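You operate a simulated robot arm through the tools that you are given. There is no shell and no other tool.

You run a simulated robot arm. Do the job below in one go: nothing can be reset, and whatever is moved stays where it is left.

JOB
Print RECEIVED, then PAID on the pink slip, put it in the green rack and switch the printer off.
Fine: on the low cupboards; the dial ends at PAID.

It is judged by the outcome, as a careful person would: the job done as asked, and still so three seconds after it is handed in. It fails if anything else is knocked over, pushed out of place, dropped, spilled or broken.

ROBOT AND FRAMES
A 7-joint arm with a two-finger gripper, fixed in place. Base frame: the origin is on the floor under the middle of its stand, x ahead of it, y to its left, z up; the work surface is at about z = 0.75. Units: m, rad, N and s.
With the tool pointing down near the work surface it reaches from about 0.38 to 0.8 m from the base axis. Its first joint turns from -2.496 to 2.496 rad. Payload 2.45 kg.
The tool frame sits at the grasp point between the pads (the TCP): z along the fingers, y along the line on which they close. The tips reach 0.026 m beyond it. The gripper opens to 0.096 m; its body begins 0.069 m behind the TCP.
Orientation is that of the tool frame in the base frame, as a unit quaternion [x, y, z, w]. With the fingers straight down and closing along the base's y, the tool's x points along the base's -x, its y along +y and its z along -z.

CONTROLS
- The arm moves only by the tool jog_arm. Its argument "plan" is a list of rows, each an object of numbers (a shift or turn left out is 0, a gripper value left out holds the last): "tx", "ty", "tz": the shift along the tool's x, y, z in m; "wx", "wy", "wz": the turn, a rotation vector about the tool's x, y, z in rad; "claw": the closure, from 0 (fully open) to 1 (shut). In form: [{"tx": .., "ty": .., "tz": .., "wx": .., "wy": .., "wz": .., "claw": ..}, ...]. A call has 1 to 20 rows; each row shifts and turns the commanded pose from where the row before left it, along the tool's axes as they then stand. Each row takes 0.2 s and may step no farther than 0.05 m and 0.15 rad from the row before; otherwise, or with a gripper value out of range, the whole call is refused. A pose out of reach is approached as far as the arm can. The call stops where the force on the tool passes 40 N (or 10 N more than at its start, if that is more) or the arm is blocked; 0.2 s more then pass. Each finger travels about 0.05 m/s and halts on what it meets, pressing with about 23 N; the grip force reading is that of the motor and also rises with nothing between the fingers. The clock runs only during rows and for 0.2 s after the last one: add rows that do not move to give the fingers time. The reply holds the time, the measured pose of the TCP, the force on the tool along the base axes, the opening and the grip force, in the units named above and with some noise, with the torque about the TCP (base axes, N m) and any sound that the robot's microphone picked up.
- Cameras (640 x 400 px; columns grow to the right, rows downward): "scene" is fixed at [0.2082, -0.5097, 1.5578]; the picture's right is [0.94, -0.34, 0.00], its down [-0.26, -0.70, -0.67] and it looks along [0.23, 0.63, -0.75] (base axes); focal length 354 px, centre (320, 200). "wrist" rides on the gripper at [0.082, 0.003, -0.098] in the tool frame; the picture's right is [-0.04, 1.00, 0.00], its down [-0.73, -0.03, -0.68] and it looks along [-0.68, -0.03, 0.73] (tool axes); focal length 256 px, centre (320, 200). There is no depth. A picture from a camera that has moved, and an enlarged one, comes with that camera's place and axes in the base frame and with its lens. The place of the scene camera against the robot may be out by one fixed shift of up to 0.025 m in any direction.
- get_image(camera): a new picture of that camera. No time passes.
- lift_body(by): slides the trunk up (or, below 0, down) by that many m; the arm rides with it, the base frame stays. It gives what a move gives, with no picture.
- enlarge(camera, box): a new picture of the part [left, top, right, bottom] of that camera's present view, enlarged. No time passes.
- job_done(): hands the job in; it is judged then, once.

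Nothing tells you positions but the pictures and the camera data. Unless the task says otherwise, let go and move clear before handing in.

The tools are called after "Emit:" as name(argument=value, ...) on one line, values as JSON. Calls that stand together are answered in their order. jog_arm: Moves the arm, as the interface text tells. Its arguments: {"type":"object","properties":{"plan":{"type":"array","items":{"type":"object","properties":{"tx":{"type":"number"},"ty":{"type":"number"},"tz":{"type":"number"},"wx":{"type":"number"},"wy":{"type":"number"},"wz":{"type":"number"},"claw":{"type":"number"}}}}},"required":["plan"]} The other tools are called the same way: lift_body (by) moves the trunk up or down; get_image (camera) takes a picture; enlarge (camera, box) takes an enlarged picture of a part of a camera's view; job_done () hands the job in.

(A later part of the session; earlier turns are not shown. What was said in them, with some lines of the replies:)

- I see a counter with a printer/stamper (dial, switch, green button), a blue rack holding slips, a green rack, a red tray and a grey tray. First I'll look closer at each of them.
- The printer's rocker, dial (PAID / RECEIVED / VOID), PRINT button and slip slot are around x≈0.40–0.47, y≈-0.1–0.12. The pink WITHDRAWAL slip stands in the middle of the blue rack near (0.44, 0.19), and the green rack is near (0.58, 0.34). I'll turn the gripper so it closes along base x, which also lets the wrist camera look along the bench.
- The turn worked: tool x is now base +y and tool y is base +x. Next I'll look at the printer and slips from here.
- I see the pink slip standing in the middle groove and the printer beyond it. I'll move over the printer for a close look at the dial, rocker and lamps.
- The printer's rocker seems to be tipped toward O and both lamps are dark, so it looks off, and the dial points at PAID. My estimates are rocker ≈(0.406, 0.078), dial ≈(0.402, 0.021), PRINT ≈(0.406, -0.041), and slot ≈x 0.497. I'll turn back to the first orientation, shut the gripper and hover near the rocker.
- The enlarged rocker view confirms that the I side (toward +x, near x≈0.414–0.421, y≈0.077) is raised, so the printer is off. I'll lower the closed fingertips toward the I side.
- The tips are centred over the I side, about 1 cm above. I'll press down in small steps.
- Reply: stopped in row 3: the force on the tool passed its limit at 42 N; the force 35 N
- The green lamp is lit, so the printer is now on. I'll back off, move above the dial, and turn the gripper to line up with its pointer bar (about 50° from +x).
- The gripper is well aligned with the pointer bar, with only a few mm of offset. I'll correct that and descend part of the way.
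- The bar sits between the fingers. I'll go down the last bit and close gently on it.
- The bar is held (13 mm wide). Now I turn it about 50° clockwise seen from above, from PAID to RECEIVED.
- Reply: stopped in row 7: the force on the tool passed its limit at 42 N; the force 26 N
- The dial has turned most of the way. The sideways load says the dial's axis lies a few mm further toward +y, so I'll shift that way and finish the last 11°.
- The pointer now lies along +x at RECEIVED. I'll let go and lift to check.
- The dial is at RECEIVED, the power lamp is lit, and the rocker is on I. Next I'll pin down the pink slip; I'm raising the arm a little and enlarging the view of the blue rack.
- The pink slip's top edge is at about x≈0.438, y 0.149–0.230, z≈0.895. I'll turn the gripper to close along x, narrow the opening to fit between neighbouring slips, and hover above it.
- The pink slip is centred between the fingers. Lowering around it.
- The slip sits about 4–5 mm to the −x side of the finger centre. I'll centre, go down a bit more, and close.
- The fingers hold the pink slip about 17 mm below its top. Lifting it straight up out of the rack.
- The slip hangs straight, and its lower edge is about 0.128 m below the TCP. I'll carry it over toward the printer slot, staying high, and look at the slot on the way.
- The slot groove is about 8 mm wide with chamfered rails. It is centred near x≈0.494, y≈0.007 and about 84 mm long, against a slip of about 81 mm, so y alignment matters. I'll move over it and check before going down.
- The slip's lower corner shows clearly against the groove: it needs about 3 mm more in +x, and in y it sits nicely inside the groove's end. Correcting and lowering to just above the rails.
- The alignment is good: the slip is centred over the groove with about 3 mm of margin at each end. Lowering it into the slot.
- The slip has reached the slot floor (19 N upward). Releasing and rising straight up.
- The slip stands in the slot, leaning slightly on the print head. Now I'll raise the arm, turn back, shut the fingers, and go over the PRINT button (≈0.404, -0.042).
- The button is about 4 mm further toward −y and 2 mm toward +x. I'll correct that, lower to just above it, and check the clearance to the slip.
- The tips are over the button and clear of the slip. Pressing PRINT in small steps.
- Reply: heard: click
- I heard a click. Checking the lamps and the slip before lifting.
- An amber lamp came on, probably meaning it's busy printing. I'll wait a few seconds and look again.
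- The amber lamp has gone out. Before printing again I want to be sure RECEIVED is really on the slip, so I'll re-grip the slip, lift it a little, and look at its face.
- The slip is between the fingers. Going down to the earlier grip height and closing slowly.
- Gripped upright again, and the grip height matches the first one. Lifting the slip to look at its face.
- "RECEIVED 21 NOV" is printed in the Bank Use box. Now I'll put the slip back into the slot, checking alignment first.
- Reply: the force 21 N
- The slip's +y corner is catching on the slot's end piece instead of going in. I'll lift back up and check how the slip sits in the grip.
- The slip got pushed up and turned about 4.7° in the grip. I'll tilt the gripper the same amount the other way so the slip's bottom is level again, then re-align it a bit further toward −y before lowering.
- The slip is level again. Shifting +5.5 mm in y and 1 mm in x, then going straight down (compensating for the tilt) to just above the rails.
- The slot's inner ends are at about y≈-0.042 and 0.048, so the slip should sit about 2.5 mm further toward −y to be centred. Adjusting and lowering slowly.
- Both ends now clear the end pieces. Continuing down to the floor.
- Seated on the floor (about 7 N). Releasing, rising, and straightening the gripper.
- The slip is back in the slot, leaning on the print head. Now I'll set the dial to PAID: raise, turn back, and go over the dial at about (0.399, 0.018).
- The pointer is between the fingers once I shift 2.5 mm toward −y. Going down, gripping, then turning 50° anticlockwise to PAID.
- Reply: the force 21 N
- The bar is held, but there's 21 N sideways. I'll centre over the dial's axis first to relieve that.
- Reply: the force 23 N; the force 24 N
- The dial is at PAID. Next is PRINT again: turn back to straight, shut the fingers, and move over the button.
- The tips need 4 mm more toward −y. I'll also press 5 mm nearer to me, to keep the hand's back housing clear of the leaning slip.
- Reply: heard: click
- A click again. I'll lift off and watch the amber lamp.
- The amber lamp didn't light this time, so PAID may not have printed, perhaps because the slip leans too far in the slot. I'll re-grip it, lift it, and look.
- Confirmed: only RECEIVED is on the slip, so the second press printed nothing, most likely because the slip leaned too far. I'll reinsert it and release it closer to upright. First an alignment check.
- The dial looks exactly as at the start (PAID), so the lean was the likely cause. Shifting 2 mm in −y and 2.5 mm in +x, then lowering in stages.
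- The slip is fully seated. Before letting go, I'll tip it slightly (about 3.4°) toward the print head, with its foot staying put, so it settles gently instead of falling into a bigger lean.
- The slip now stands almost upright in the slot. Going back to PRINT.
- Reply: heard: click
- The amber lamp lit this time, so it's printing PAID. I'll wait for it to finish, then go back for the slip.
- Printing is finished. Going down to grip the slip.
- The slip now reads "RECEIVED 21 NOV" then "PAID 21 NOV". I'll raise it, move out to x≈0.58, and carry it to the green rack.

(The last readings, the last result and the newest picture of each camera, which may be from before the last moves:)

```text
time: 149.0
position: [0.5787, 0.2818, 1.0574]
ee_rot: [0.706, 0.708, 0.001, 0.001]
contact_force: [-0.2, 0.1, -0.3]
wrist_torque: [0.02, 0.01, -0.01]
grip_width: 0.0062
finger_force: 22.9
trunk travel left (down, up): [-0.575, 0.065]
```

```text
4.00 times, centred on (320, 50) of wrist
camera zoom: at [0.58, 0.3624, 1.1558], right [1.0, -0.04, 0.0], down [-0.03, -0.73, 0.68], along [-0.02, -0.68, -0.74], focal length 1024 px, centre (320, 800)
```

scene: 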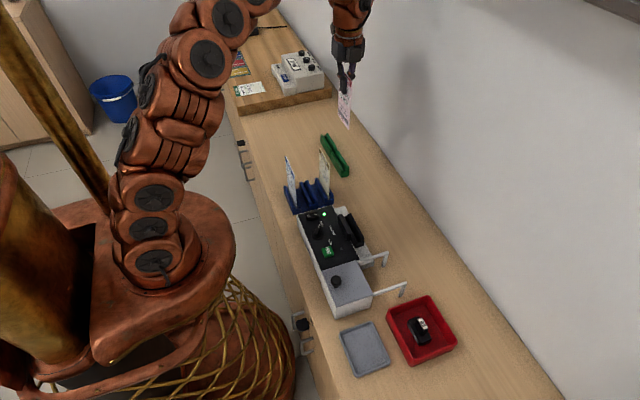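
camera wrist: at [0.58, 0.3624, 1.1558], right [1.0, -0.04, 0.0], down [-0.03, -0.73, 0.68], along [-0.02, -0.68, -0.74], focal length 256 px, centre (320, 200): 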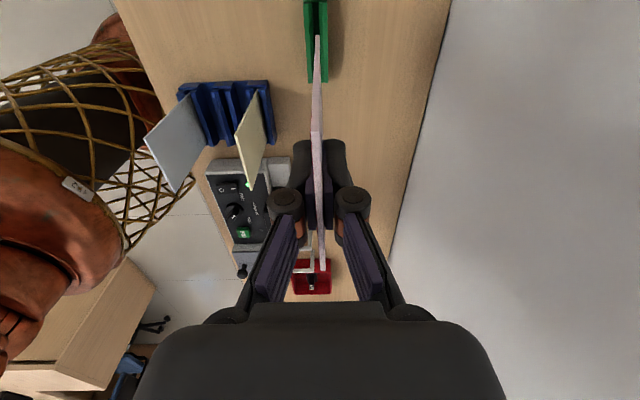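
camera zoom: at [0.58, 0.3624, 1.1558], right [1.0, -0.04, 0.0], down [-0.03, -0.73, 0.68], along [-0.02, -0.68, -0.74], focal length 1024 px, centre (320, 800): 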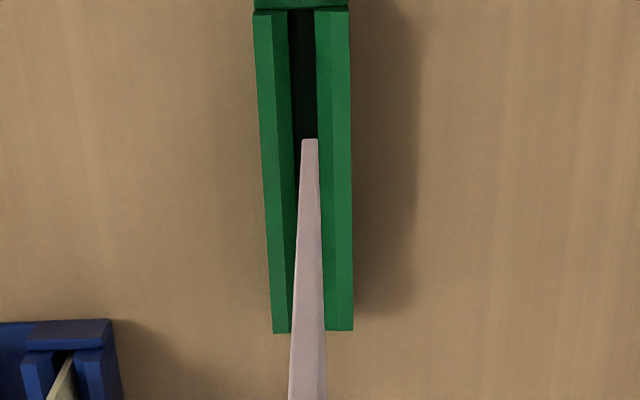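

The near groove of the green rack is right below: y≈0.240–0.328, x≈0.575. Shifting about 2 mm in −x and lowering the slip to just above it.

Emit:
jog_arm(plan=[{"ty": -0.0022, "tx": 0.001}, {"tz": 0.04}, {"tz": 0.03}, {"tz": 0.03}, {}, {}])

Emit:
enlarge(camera="wrist", box=[270, 0, 366, 60])

Emit:
enlarge(camera="scene", box=[300, 100, 380, 190])

Emit:
get_image(camera="wrist")

```text
time: 150.4
position: [0.5778, 0.2825, 0.9573]
ee_rot: [0.706, 0.708, 0.002, 0.0]
contact_force: [-0.4, 0.3, 1.1]
wrist_torque: [-0.02, 0.01, 0.02]
grip_width: 0.0059
finger_force: 22.9
trunk travel left (down, up): [-0.575, 0.065]
```

```text
6.67 times, centred on (318, 30) of wrist
camera zoom: at [0.5785, 0.3634, 1.0552], right [1.0, -0.04, 0.0], down [-0.03, -0.73, 0.68], along [-0.02, -0.68, -0.74], focal length 1707 px, centre (333, 1333)
```

zoom: 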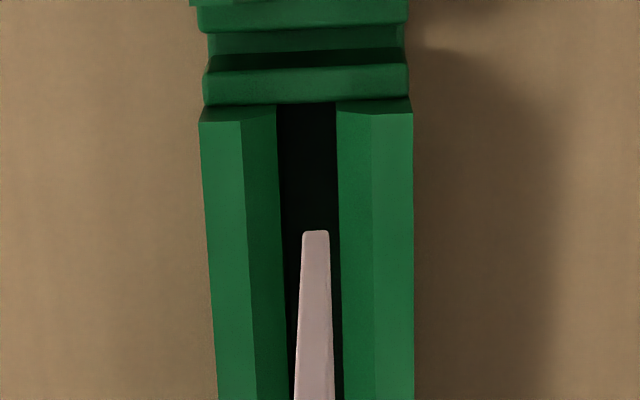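

```text
4.44 times, centred on (340, 145) of scene
camera zoom: at [0.2082, -0.5097, 1.5578], right [0.94, -0.34, 0.0], down [-0.26, -0.7, -0.67], along [0.23, 0.63, -0.75], focal length 1575 px, centre (231, 444)
```

zoom: 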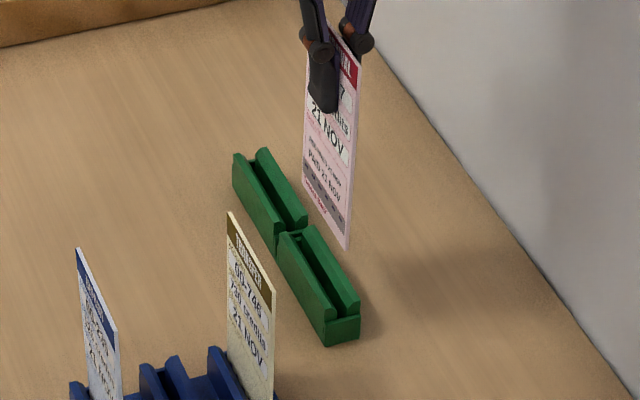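

```text
taken
camera wrist: at [0.5785, 0.3634, 1.0552], right [1.0, -0.04, 0.0], down [-0.03, -0.73, 0.68], along [-0.02, -0.68, -0.74], focal length 256 px, centre (320, 200)
```

wrist: 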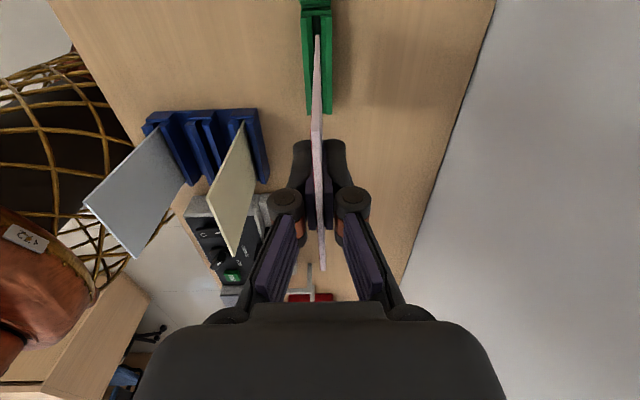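

Emit:
enlarge(camera="wrist", box=[280, 70, 360, 120])

Emit:
enlarge(camera="scene", box=[320, 140, 368, 185])

```text
8.00 times, centred on (320, 95) of wrist
camera zoom: at [0.5785, 0.3634, 1.0552], right [1.0, -0.04, 0.0], down [-0.03, -0.73, 0.68], along [-0.02, -0.68, -0.74], focal length 2048 px, centre (320, 1040)
```

zoom: 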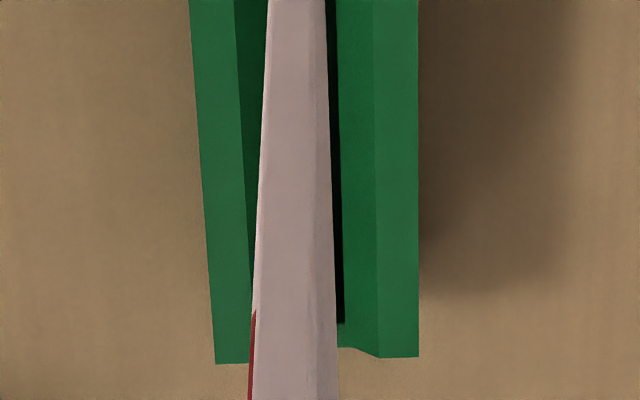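

```text
8.89 times, centred on (344, 162) of scene
camera zoom: at [0.2082, -0.5097, 1.5578], right [0.94, -0.34, 0.0], down [-0.26, -0.7, -0.67], along [0.23, 0.63, -0.75], focal length 3149 px, centre (107, 533)
```

zoom: 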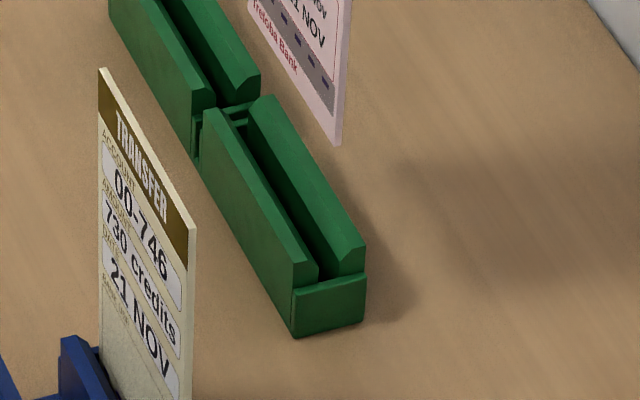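

The groove spans y≈0.237–0.327 and the slip is centred over it. Lowering.

Emit:
jog_arm(plan=[{"ty": -0.0006}, {"tz": 0.02}, {"tz": 0.015}, {"tz": 0.01}, {}, {}])

Emit:
enlarge(camera="wrist", box=[270, 0, 366, 60])

Emit:
enlarge(camera="scene", box=[320, 140, 368, 185])

```text
time: 151.8
position: [0.5759, 0.2817, 0.9105]
ee_rot: [0.706, 0.708, 0.001, 0.0]
contact_force: [0.3, 0.3, -0.4]
wrist_torque: [0.01, -0.02, -0.06]
grip_width: 0.0059
finger_force: 23.2
trunk travel left (down, up): [-0.575, 0.065]
```

```text
6.67 times, centred on (318, 30) of wrist
camera zoom: at [0.5777, 0.3629, 1.0088], right [1.0, -0.04, 0.0], down [-0.03, -0.73, 0.68], along [-0.02, -0.68, -0.74], focal length 1707 px, centre (333, 1333)
```

zoom: 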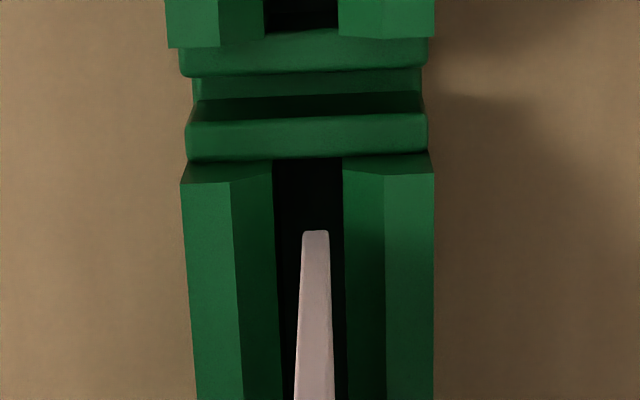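

```text
8.89 times, centred on (344, 162) of scene
camera zoom: at [0.2082, -0.5097, 1.5578], right [0.94, -0.34, 0.0], down [-0.26, -0.7, -0.67], along [0.23, 0.63, -0.75], focal length 3149 px, centre (107, 533)
```

zoom: 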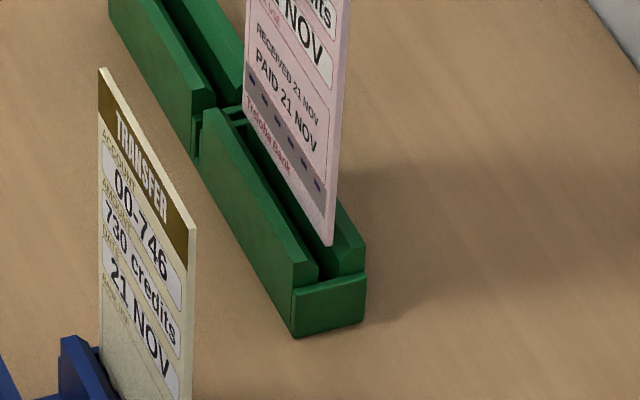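

Emit:
jog_arm(plan=[{"tz": 0.008}, {"tz": 0.006}, {"tz": 0.004}, {"tz": 0.003}, {}, {}])

Emit:
enlarge(camera="wrist", box=[270, 0, 366, 60])

Emit:
enlarge(camera="scene", box=[320, 140, 368, 185])

```text
time: 153.2
position: [0.5762, 0.2825, 0.889]
ee_rot: [0.707, 0.708, 0.002, 0.0]
contact_force: [-0.7, 0.5, -0.1]
wrist_torque: [0.01, 0.01, -0.01]
grip_width: 0.006
finger_force: 22.8
trunk travel left (down, up): [-0.575, 0.065]
```

```text
6.67 times, centred on (318, 30) of wrist
camera zoom: at [0.5782, 0.3634, 0.9878], right [1.0, -0.04, 0.0], down [-0.03, -0.73, 0.68], along [-0.02, -0.68, -0.74], focal length 1707 px, centre (333, 1333)
```

zoom: 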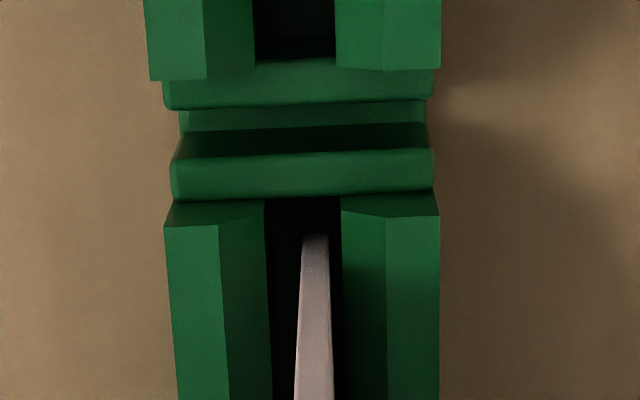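

```text
8.89 times, centred on (344, 162) of scene
camera zoom: at [0.2082, -0.5097, 1.5578], right [0.94, -0.34, 0.0], down [-0.26, -0.7, -0.67], along [0.23, 0.63, -0.75], focal length 3149 px, centre (107, 533)
```

zoom: 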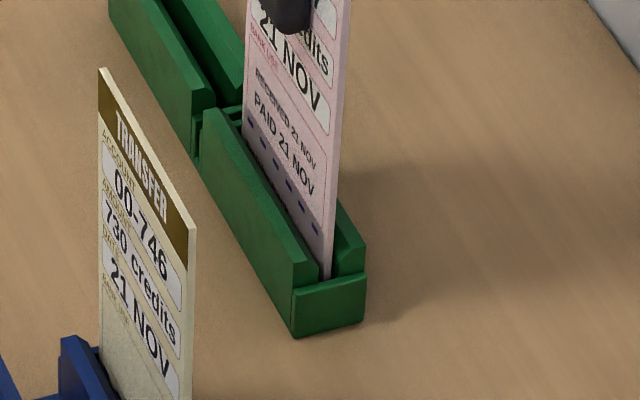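

Emit:
jog_arm(plan=[{"ty": -0.001}, {"tz": 0.003}, {"tz": 0.002}, {"tz": 0.002}, {"tz": 0.0015}, {}])

```text
time: 154.6
position: [0.5744, 0.2824, 0.8818]
ee_rot: [0.706, 0.708, 0.001, 0.0]
contact_force: [0.6, 0.2, -0.3]
wrist_torque: [0.01, 0.04, 0.01]
grip_width: 0.0061
finger_force: 22.9
trunk travel left (down, up): [-0.575, 0.065]
```

Emit:
jog_arm(plan=[{"tz": 0.002}, {"tz": 0.0015}, {}])

```text
time: 155.4
position: [0.5769, 0.2811, 0.879]
ee_rot: [0.706, 0.708, 0.003, 0.001]
contact_force: [-0.4, -0.6, 22.4]
wrist_torque: [-0.12, 0.01, -0.01]
grip_width: 0.006
finger_force: 23.3
trunk travel left (down, up): [-0.575, 0.065]
```

The slip is on the rack's floor. As before, I'll tip it slightly so it settles gently, then release.

Emit:
jog_arm(plan=[{"tz": -0.0014}, {"ty": -0.001}, {"wx": -0.02, "ty": -0.0025}, {"wx": -0.02, "ty": -0.0025}, {"wx": -0.02, "ty": -0.0025}, {}, {}])

Emit:
enlarge(camera="wrist", box=[270, 0, 366, 60])

Emit:
enlarge(camera="scene", box=[310, 110, 374, 180])

```text
time: 157.0
position: [0.5669, 0.2811, 0.8782]
ee_rot: [0.706, 0.708, 0.023, 0.022]
contact_force: [-1.7, 0.9, 14.6]
wrist_torque: [0.12, 0.0, -0.01]
grip_width: 0.006
finger_force: 23.2
trunk travel left (down, up): [-0.575, 0.065]
```

```text
6.67 times, centred on (318, 30) of wrist
camera zoom: at [0.563, 0.3632, 0.9773], right [1.0, -0.04, 0.06], down [-0.07, -0.74, 0.67], along [0.02, -0.68, -0.74], focal length 1707 px, centre (333, 1333)
```

zoom: 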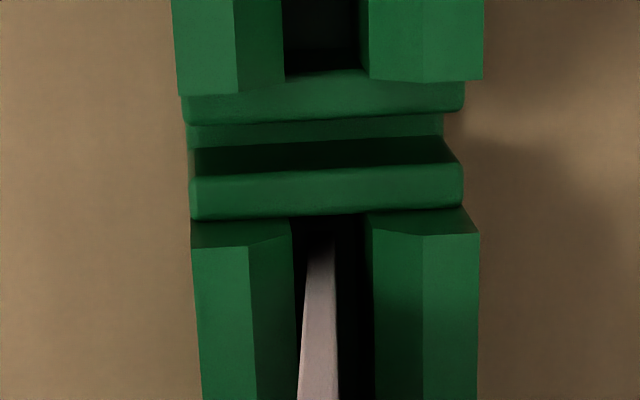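

```text
5.71 times, centred on (342, 145) of scene
camera zoom: at [0.2082, -0.5097, 1.5578], right [0.94, -0.34, 0.0], down [-0.26, -0.7, -0.67], along [0.23, 0.63, -0.75], focal length 2024 px, centre (194, 514)
```

zoom: 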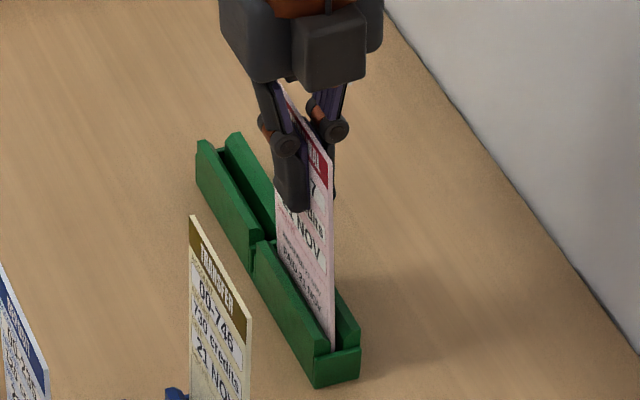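

Emit:
jog_arm(plan=[{"tz": -0.0008}, {}, {"claw": 0.92}, {"claw": 0.86}, {"claw": 0.8}, {"claw": 0.7}, {"claw": 0.6}, {}, {}, {"tz": -0.02}, {"tz": -0.03}, {"tz": -0.03}, {"wx": 0.06}, {}, {}])

Emit:
get_image(camera="wrist")

Emit:
enlarge(camera="scene", box=[310, 110, 374, 180])

```text
time: 160.2
position: [0.5628, 0.2809, 0.9612]
ee_rot: [0.706, 0.708, 0.001, 0.0]
contact_force: [0.0, 0.0, 0.0]
wrist_torque: [-0.02, 0.03, 0.0]
grip_width: 0.0383
finger_force: 0.0
trunk travel left (down, up): [-0.575, 0.065]
```

```text
taken
camera wrist: at [0.5636, 0.3633, 1.0583], right [1.0, -0.04, 0.0], down [-0.03, -0.73, 0.68], along [-0.02, -0.68, -0.74], focal length 256 px, centre (320, 200)
```

wrist: 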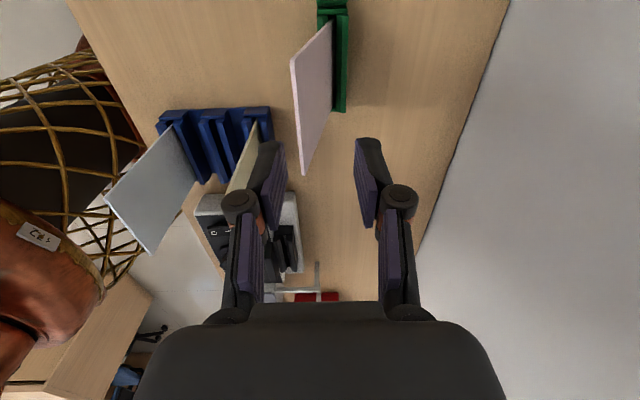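

```text
5.71 times, centred on (342, 145) of scene
camera zoom: at [0.2082, -0.5097, 1.5578], right [0.94, -0.34, 0.0], down [-0.26, -0.7, -0.67], along [0.23, 0.63, -0.75], focal length 2024 px, centre (194, 514)
```

zoom: 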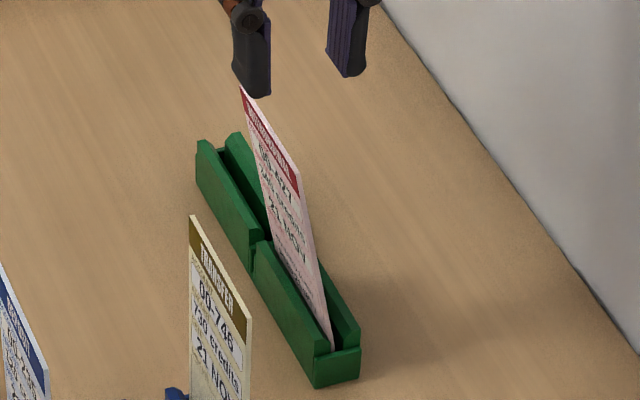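

The slip is in the rack but leans about 10°. I'd rather have it more upright, so I'll re-grip it, set its foot against the groove's near wall, and release it with only a slight tilt.

Emit:
jog_arm(plan=[{"ty": 0.0127, "claw": 0.22}, {}, {}, {"tz": 0.03}, {"tz": 0.03}, {"tz": 0.02}, {}, {"claw": 0.4}, {"claw": 0.5}, {"claw": 0.6}, {"claw": 0.7}, {"claw": 0.8}, {"claw": 0.9}, {"claw": 1.0}, {}, {}, {}])

Emit:
enlarge(camera="wrist", box=[240, 0, 400, 200])

Emit:
enlarge(camera="scene", box=[310, 110, 374, 180])

```text
time: 163.8
position: [0.5751, 0.283, 0.8794]
ee_rot: [0.706, 0.708, 0.001, 0.0]
contact_force: [-0.2, 0.6, -0.2]
wrist_torque: [-0.02, -0.01, -0.03]
grip_width: 0.0062
finger_force: 23.3
trunk travel left (down, up): [-0.575, 0.065]
```

```text
2.00 times, centred on (320, 100) of wrist
camera zoom: at [0.5768, 0.3638, 0.9784], right [1.0, -0.04, 0.0], down [-0.03, -0.73, 0.68], along [-0.02, -0.68, -0.74], focal length 512 px, centre (320, 400)
```

zoom: 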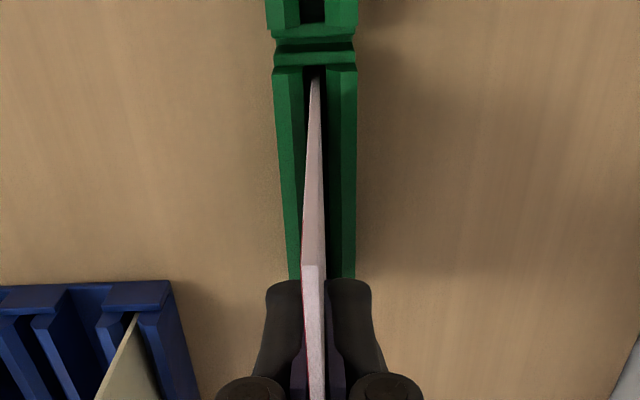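

```text
5.71 times, centred on (342, 145) of scene
camera zoom: at [0.2082, -0.5097, 1.5578], right [0.94, -0.34, 0.0], down [-0.26, -0.7, -0.67], along [0.23, 0.63, -0.75], focal length 2024 px, centre (194, 514)
```

zoom: 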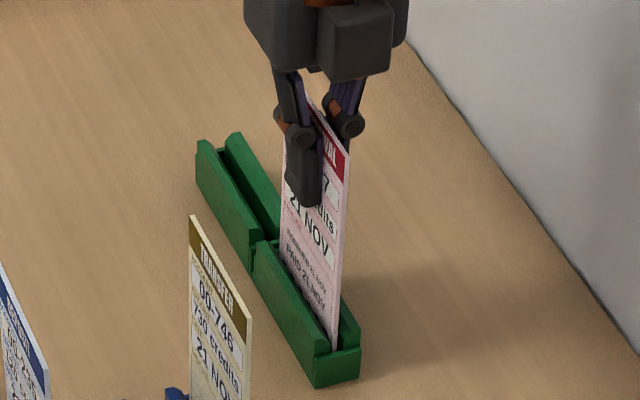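

Emit:
enlarge(camera="wrist", box=[280, 20, 360, 70])

Emit:
jog_arm(plan=[{"tz": -0.001}, {"ty": -0.001}, {"ty": -0.001}, {}])

Emit:
enlarge(camera="wrist", box=[280, 20, 360, 70])

```text
8.00 times, centred on (320, 45) of wrist
camera zoom: at [0.5768, 0.3638, 0.9784], right [1.0, -0.04, 0.0], down [-0.03, -0.73, 0.68], along [-0.02, -0.68, -0.74], focal length 2048 px, centre (320, 1440)
```

zoom: 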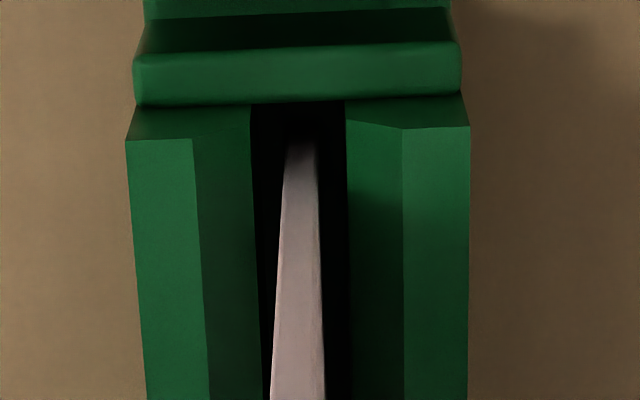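

```text
time: 164.8
position: [0.5721, 0.2823, 0.8793]
ee_rot: [0.705, 0.709, 0.002, 0.0]
contact_force: [-0.1, -0.1, -0.9]
wrist_torque: [0.01, -0.04, 0.04]
grip_width: 0.0062
finger_force: 22.8
trunk travel left (down, up): [-0.575, 0.065]
```

```text
8.00 times, centred on (320, 45) of wrist
camera zoom: at [0.5751, 0.3635, 0.9785], right [1.0, -0.04, 0.0], down [-0.03, -0.73, 0.68], along [-0.02, -0.68, -0.74], focal length 2048 px, centre (320, 1440)
```

zoom: 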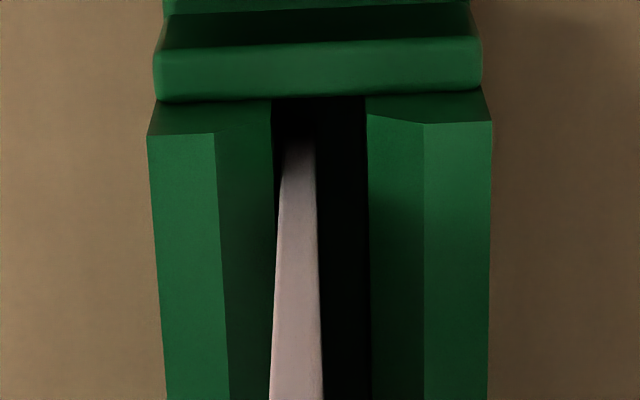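

Emit:
jog_arm(plan=[{"ty": -0.0008}, {"tz": 0.001}, {"wx": -0.012, "ty": -0.0015}, {"wx": -0.012, "ty": -0.0015}, {}, {}])

Emit:
jog_arm(plan=[{"claw": 0.95}, {"claw": 0.92}, {"claw": 0.88}, {"claw": 0.84}, {"claw": 0.8}, {"claw": 0.7}, {"claw": 0.6}, {}, {}, {"tz": -0.02}, {"tz": -0.03}, {"tz": -0.03}, {}, {}])

Emit:
get_image(camera="wrist")

Emit:
enlarge(camera="scene", box=[310, 110, 374, 180])

```text
time: 166.2
position: [0.5687, 0.2814, 0.879]
ee_rot: [0.706, 0.708, 0.011, 0.008]
contact_force: [1.1, 0.7, 1.9]
wrist_torque: [0.05, -0.01, 0.0]
grip_width: 0.0058
finger_force: 22.8
trunk travel left (down, up): [-0.575, 0.065]
```

```text
time: 169.2
position: [0.5669, 0.2826, 0.961]
ee_rot: [0.706, 0.708, 0.01, 0.009]
contact_force: [0.0, -0.4, -0.1]
wrist_torque: [-0.04, -0.01, 0.01]
grip_width: 0.0386
finger_force: 0.1
trunk travel left (down, up): [-0.575, 0.065]
```

```text
taken
camera wrist: at [0.5665, 0.3643, 1.0593], right [1.0, -0.04, 0.03], down [-0.05, -0.73, 0.68], along [-0.01, -0.68, -0.74], focal length 256 px, centre (320, 200)
```

wrist: 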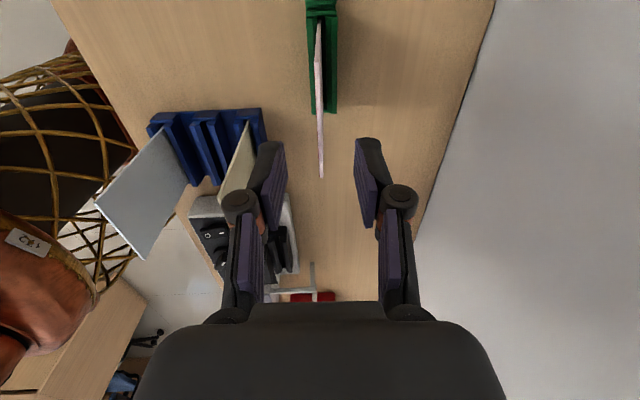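

```text
5.71 times, centred on (342, 145) of scene
camera zoom: at [0.2082, -0.5097, 1.5578], right [0.94, -0.34, 0.0], down [-0.26, -0.7, -0.67], along [0.23, 0.63, -0.75], focal length 2024 px, centre (194, 514)
```

zoom: 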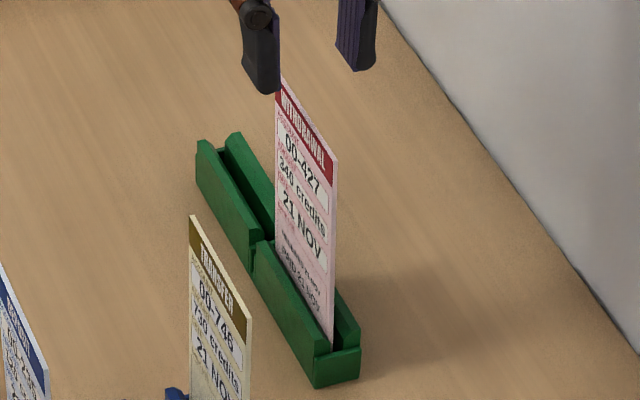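

The slip now stands nearly upright in the green rack. The last step is to switch the printer off. I'll rise, go back over to the rocker, and press its O side (x≈0.392, y≈0.077).

Emit:
jog_arm(plan=[{"tz": -0.04}, {"tz": -0.04, "wx": 0.024}, {"tz": -0.01}, {"ty": -0.04, "claw": 1}, {"ty": -0.04}, {"ty": -0.04}, {"wz": -0.1428}, {"wz": -0.1428}, {"wz": -0.1428}, {"wz": -0.1428}, {"wz": -0.1428}, {"wz": -0.1428}, {"wz": -0.1428}, {"wz": -0.1428}, {"wz": -0.1428}, {"wz": -0.1428}, {"wz": -0.1428}, {}, {}])

Emit:
jog_arm(plan=[{"ty": -0.04}, {"ty": -0.04}, {"ty": -0.04}, {"ty": -0.04}, {"ty": -0.04}, {"tx": 0.03}, {"tx": 0.02}, {}, {}])

Emit:
get_image(camera="wrist")

Emit:
get_image(camera="scene")

```text
time: 173.2
position: [0.4441, 0.2801, 1.0493]
ee_rot: [-0.002, 1.0, 0.001, 0.0]
contact_force: [0.7, 0.0, -0.4]
wrist_torque: [-0.03, -0.02, -0.01]
grip_width: 0.0
finger_force: 23.4
trunk travel left (down, up): [-0.575, 0.065]
```

```text
time: 175.2
position: [0.3966, 0.0809, 1.0482]
ee_rot: [-0.002, 1.0, 0.001, 0.001]
contact_force: [-0.2, -0.3, -0.3]
wrist_torque: [0.0, -0.02, 0.0]
grip_width: 0.0
finger_force: 22.7
trunk travel left (down, up): [-0.575, 0.065]
```

```text
taken
camera wrist: at [0.3137, 0.0851, 1.1465], right [0.04, 1.0, 0.0], down [0.73, -0.03, 0.68], along [0.68, -0.02, -0.73], focal length 256 px, centre (320, 200)
```

wrist: 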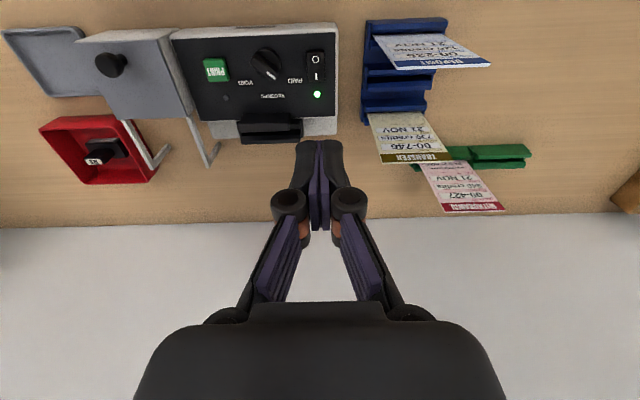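

```text
taken
```

scene: 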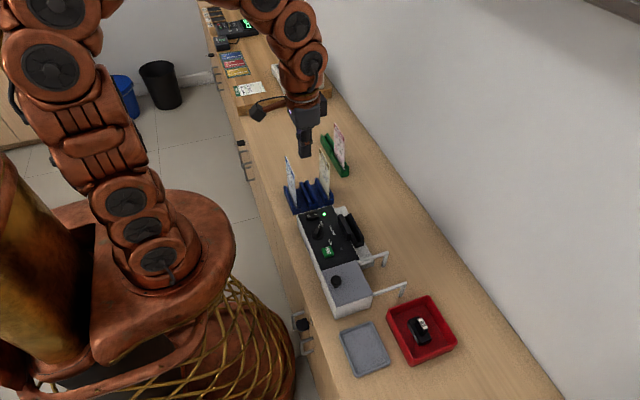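

Emit:
jog_arm(plan=[{"tx": 0.0045, "ty": -0.003}, {"tz": 0.04}, {"tz": 0.04}, {"tz": 0.04}, {"tz": 0.04}, {"tz": 0.02}, {}, {}])

Emit:
enlarge(camera="wrist", box=[240, 60, 400, 160])

Emit:
enlarge(camera="scene", box=[280, 180, 376, 240])

```text
time: 177.0
position: [0.3902, 0.0788, 0.8697]
ee_rot: [-0.001, 1.0, 0.001, 0.001]
contact_force: [0.2, -0.3, 0.0]
wrist_torque: [0.0, 0.0, -0.03]
grip_width: 0.0
finger_force: 22.7
trunk travel left (down, up): [-0.575, 0.065]
```

```text
4.00 times, centred on (320, 110) of wrist
camera zoom: at [0.3081, 0.0827, 0.9676], right [0.04, 1.0, 0.0], down [0.73, -0.03, 0.68], along [0.68, -0.02, -0.73], focal length 1024 px, centre (320, 560)
```

zoom: 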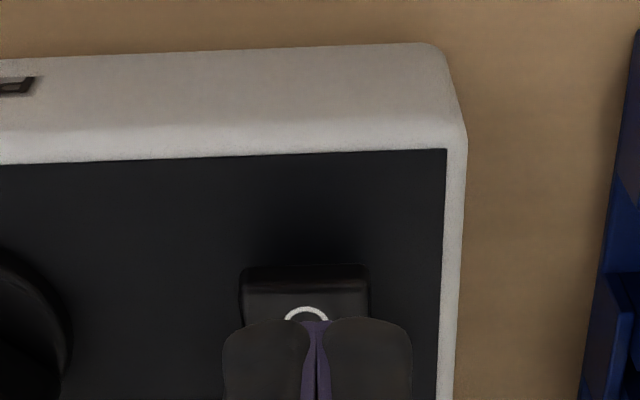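

```text
6.67 times, centred on (328, 210) of scene
camera zoom: at [0.2082, -0.5097, 1.5578], right [0.94, -0.34, 0.0], down [-0.26, -0.7, -0.67], along [0.23, 0.63, -0.75], focal length 2362 px, centre (267, 133)
```

zoom: 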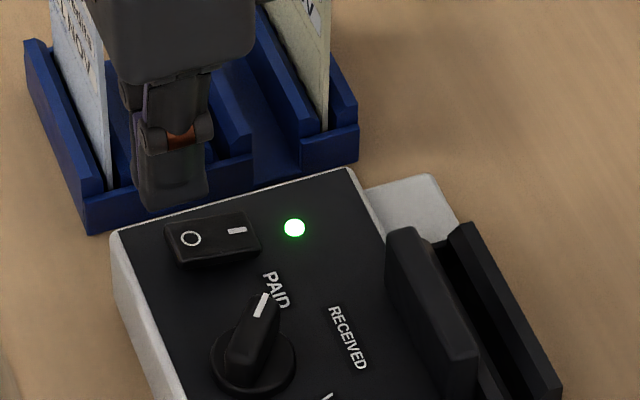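

Emit:
jog_arm(plan=[{"ty": -0.0018}, {"tz": 0.01}, {"tz": 0.01}, {"tz": 0.004}, {"tz": 0.003}, {"tz": 0.002}, {}])

Emit:
jog_arm(plan=[{"tz": 0.002}, {"tz": 0.001}, {}])

Emit:
enlarge(camera="scene", box=[280, 180, 376, 240])

```text
time: 178.6
position: [0.3913, 0.0774, 0.8403]
ee_rot: [-0.002, 1.0, 0.001, 0.002]
contact_force: [0.5, -0.5, 0.4]
wrist_torque: [-0.04, 0.0, 0.01]
grip_width: 0.0001
finger_force: 23.4
trunk travel left (down, up): [-0.575, 0.065]
```

```text
time: 179.4
position: [0.3918, 0.0766, 0.8367]
ee_rot: [-0.001, 1.0, 0.001, 0.001]
contact_force: [0.4, 0.4, -0.1]
wrist_torque: [0.01, -0.01, 0.01]
grip_width: 0.0
finger_force: 22.8
trunk travel left (down, up): [-0.575, 0.065]
```

```text
6.67 times, centred on (328, 210) of scene
camera zoom: at [0.2082, -0.5097, 1.5578], right [0.94, -0.34, 0.0], down [-0.26, -0.7, -0.67], along [0.23, 0.63, -0.75], focal length 2362 px, centre (267, 133)
```

zoom: 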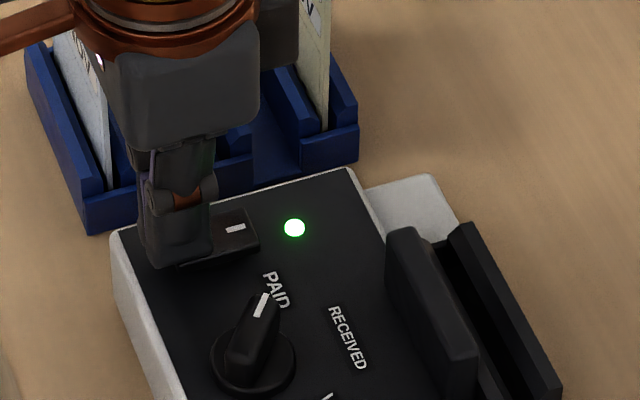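

Emit:
jog_arm(plan=[{"tz": 0.0015}, {}])

Emit:
jog_arm(plan=[{"tz": 0.0015}, {}])

Emit:
enlarge(camera="scene", box=[280, 180, 376, 240])

```text
time: 180.0
position: [0.3914, 0.0771, 0.8355]
ee_rot: [0.0, 1.0, 0.001, 0.002]
contact_force: [-0.5, -1.7, 17.8]
wrist_torque: [-0.07, -0.2, 0.01]
grip_width: 0.006
finger_force: 28.4
trunk travel left (down, up): [-0.575, 0.065]
```

```text
time: 180.4
position: [0.3905, 0.078, 0.8366]
ee_rot: [-0.001, 1.0, 0.002, 0.003]
contact_force: [-8.3, -1.2, 30.3]
wrist_torque: [0.0, -0.19, 0.01]
grip_width: 0.0058
finger_force: 28.7
trunk travel left (down, up): [-0.575, 0.065]
stopped in row 2: the force on the tool passed its limit at 44 N (the readings are from after the stop); the commanded pose is now the measured one
```

```text
6.67 times, centred on (328, 210) of scene
camera zoom: at [0.2082, -0.5097, 1.5578], right [0.94, -0.34, 0.0], down [-0.26, -0.7, -0.67], along [0.23, 0.63, -0.75], focal length 2362 px, centre (267, 133)
```

zoom: 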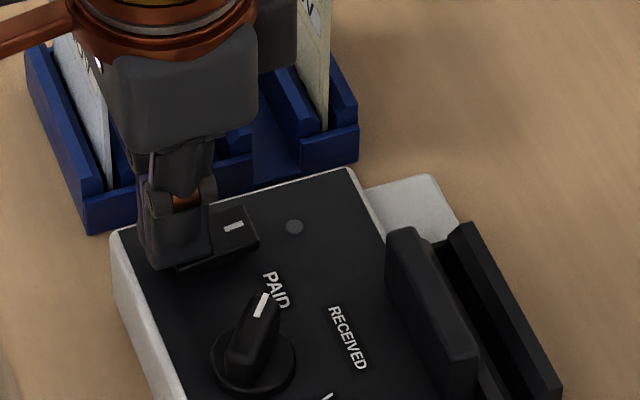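

The green lamp is out, so the printer is off. I'll lift away, move clear, and check everything.

Emit:
jog_arm(plan=[{"tz": -0.02}, {"tz": -0.04}, {"tz": -0.04}, {"tz": -0.04}, {"tz": -0.04}, {"tz": -0.02}, {"ty": 0.03, "tx": -0.02}, {}, {}, {}])

Emit:
get_image(camera="scene")

Emit:
enlarge(camera="scene", box=[290, 200, 370, 250])

Emit:
enlarge(camera="scene", box=[270, 110, 374, 210])

Emit:
get_image(camera="wrist")

```text
time: 182.7
position: [0.4101, 0.1057, 1.0345]
ee_rot: [-0.002, 1.0, 0.001, 0.003]
contact_force: [0.7, 0.1, 0.2]
wrist_torque: [0.05, -0.04, -0.01]
grip_width: 0.0
finger_force: 28.3
trunk travel left (down, up): [-0.575, 0.065]
```

```text
taken
```

scene: 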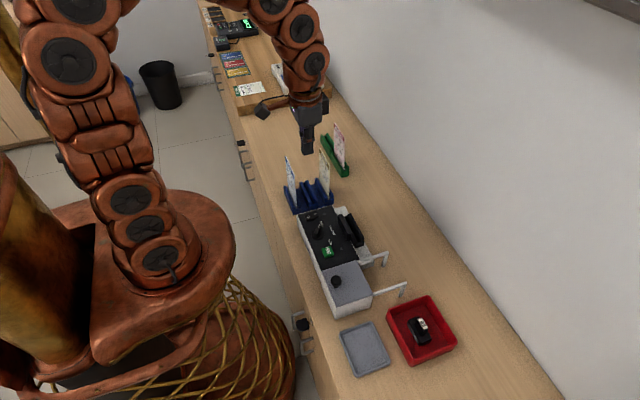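

```text
8.00 times, centred on (330, 225) of scene
camera zoom: at [0.2082, -0.5097, 1.5578], right [0.94, -0.34, 0.0], down [-0.26, -0.7, -0.67], along [0.23, 0.63, -0.75], focal length 2834 px, centre (240, 0)
```

zoom: 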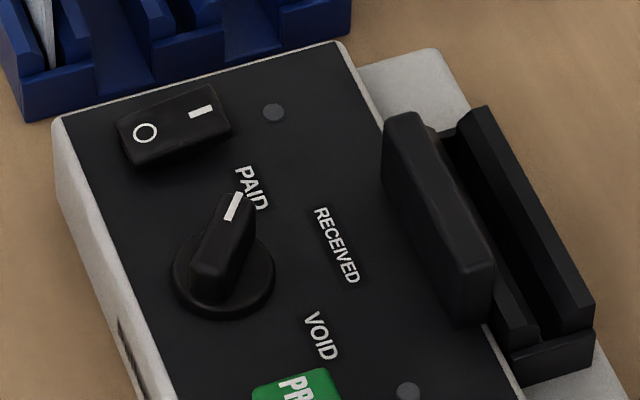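

```text
4.00 times, centred on (322, 160) of scene
camera zoom: at [0.2082, -0.5097, 1.5578], right [0.94, -0.34, 0.0], down [-0.26, -0.7, -0.67], along [0.23, 0.63, -0.75], focal length 1417 px, centre (312, 360)
```

zoom: 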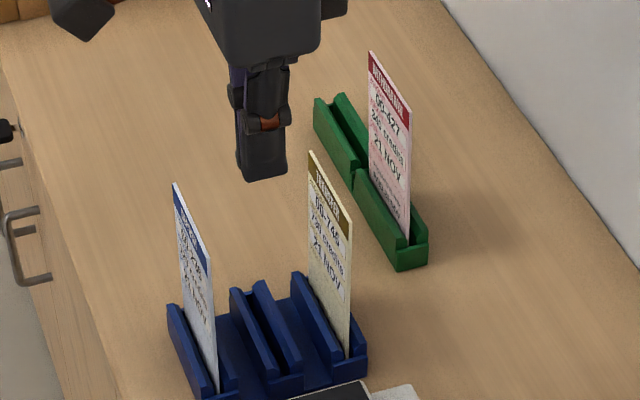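

```text
taken
camera wrist: at [0.3268, 0.1092, 1.1317], right [0.04, 1.0, 0.0], down [0.73, -0.03, 0.68], along [0.68, -0.02, -0.73], focal length 256 px, centre (320, 200)
```

wrist: 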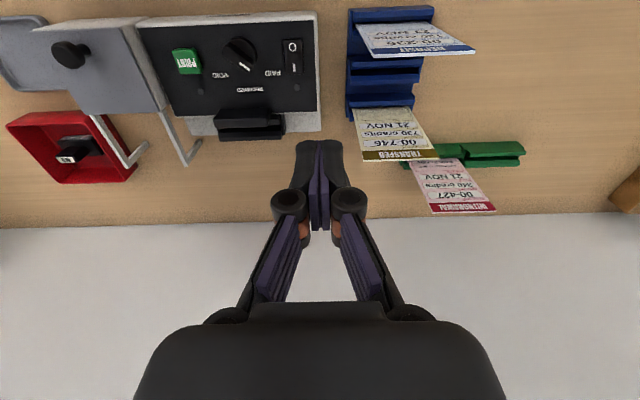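

Everything looks right here. As a last check, I'll take a closer look at the far end of the bench to be sure I used the right printer and rack.

Emit:
enlarge(camera="scene", box=[190, 0, 350, 100])

Emit:
enlarge(camera="scene", box=[320, 110, 360, 180])

```text
4.00 times, centred on (270, 50) of scene
camera zoom: at [0.2082, -0.5097, 1.5578], right [0.94, -0.34, 0.0], down [-0.26, -0.7, -0.67], along [0.23, 0.63, -0.75], focal length 1417 px, centre (520, 800)
```

zoom: 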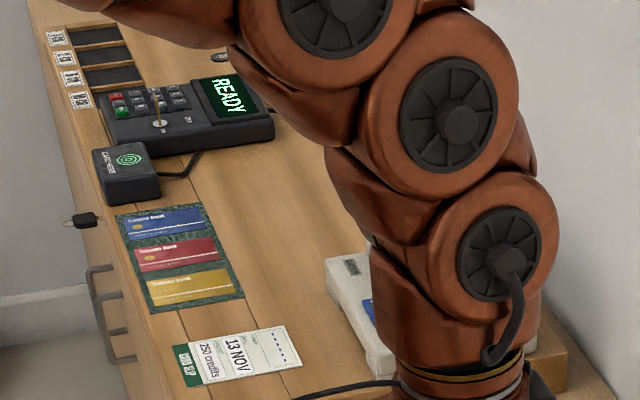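

```text
5.71 times, centred on (340, 145) of scene
camera zoom: at [0.2082, -0.5097, 1.5578], right [0.94, -0.34, 0.0], down [-0.26, -0.7, -0.67], along [0.23, 0.63, -0.75], focal length 2024 px, centre (206, 514)
```

zoom: 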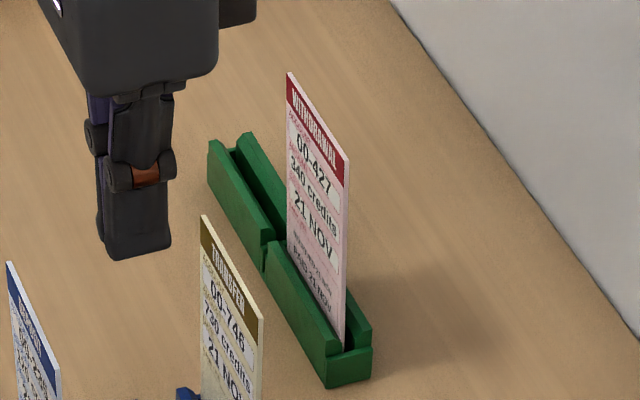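

The pink slip carries RECEIVED and then PAID, and it stands in the green rack. The printer is off with its dial at PAID, the gripper is empty and clear, and the other items are where they started. Handing in.

Emit:
job_done()

```text
The job is handed in.
```

The pink slip has "RECEIVED 21 NOV" and then "PAID 21 NOV" printed on it, and it stands nearly upright in the green rack. The printer is switched off and its dial is at PAID. I've handed the job in; no verdict has come back.

- **Failed print:** my first try at PAID printed nothing, most likely because the slip was leaning too far in the slot. I lifted it to check, put it back straighter and pressed PRINT again. The second try worked, so PAID appears only once.
- **Slip snagged once:** the slip caught on the end of the slot while I was putting it back and twisted slightly in the gripper. I straightened it, and it went in cleanly.
- **Everything else:** the other slips, trays and racks look undisturbed in the final pictures. The arm is empty and clear.
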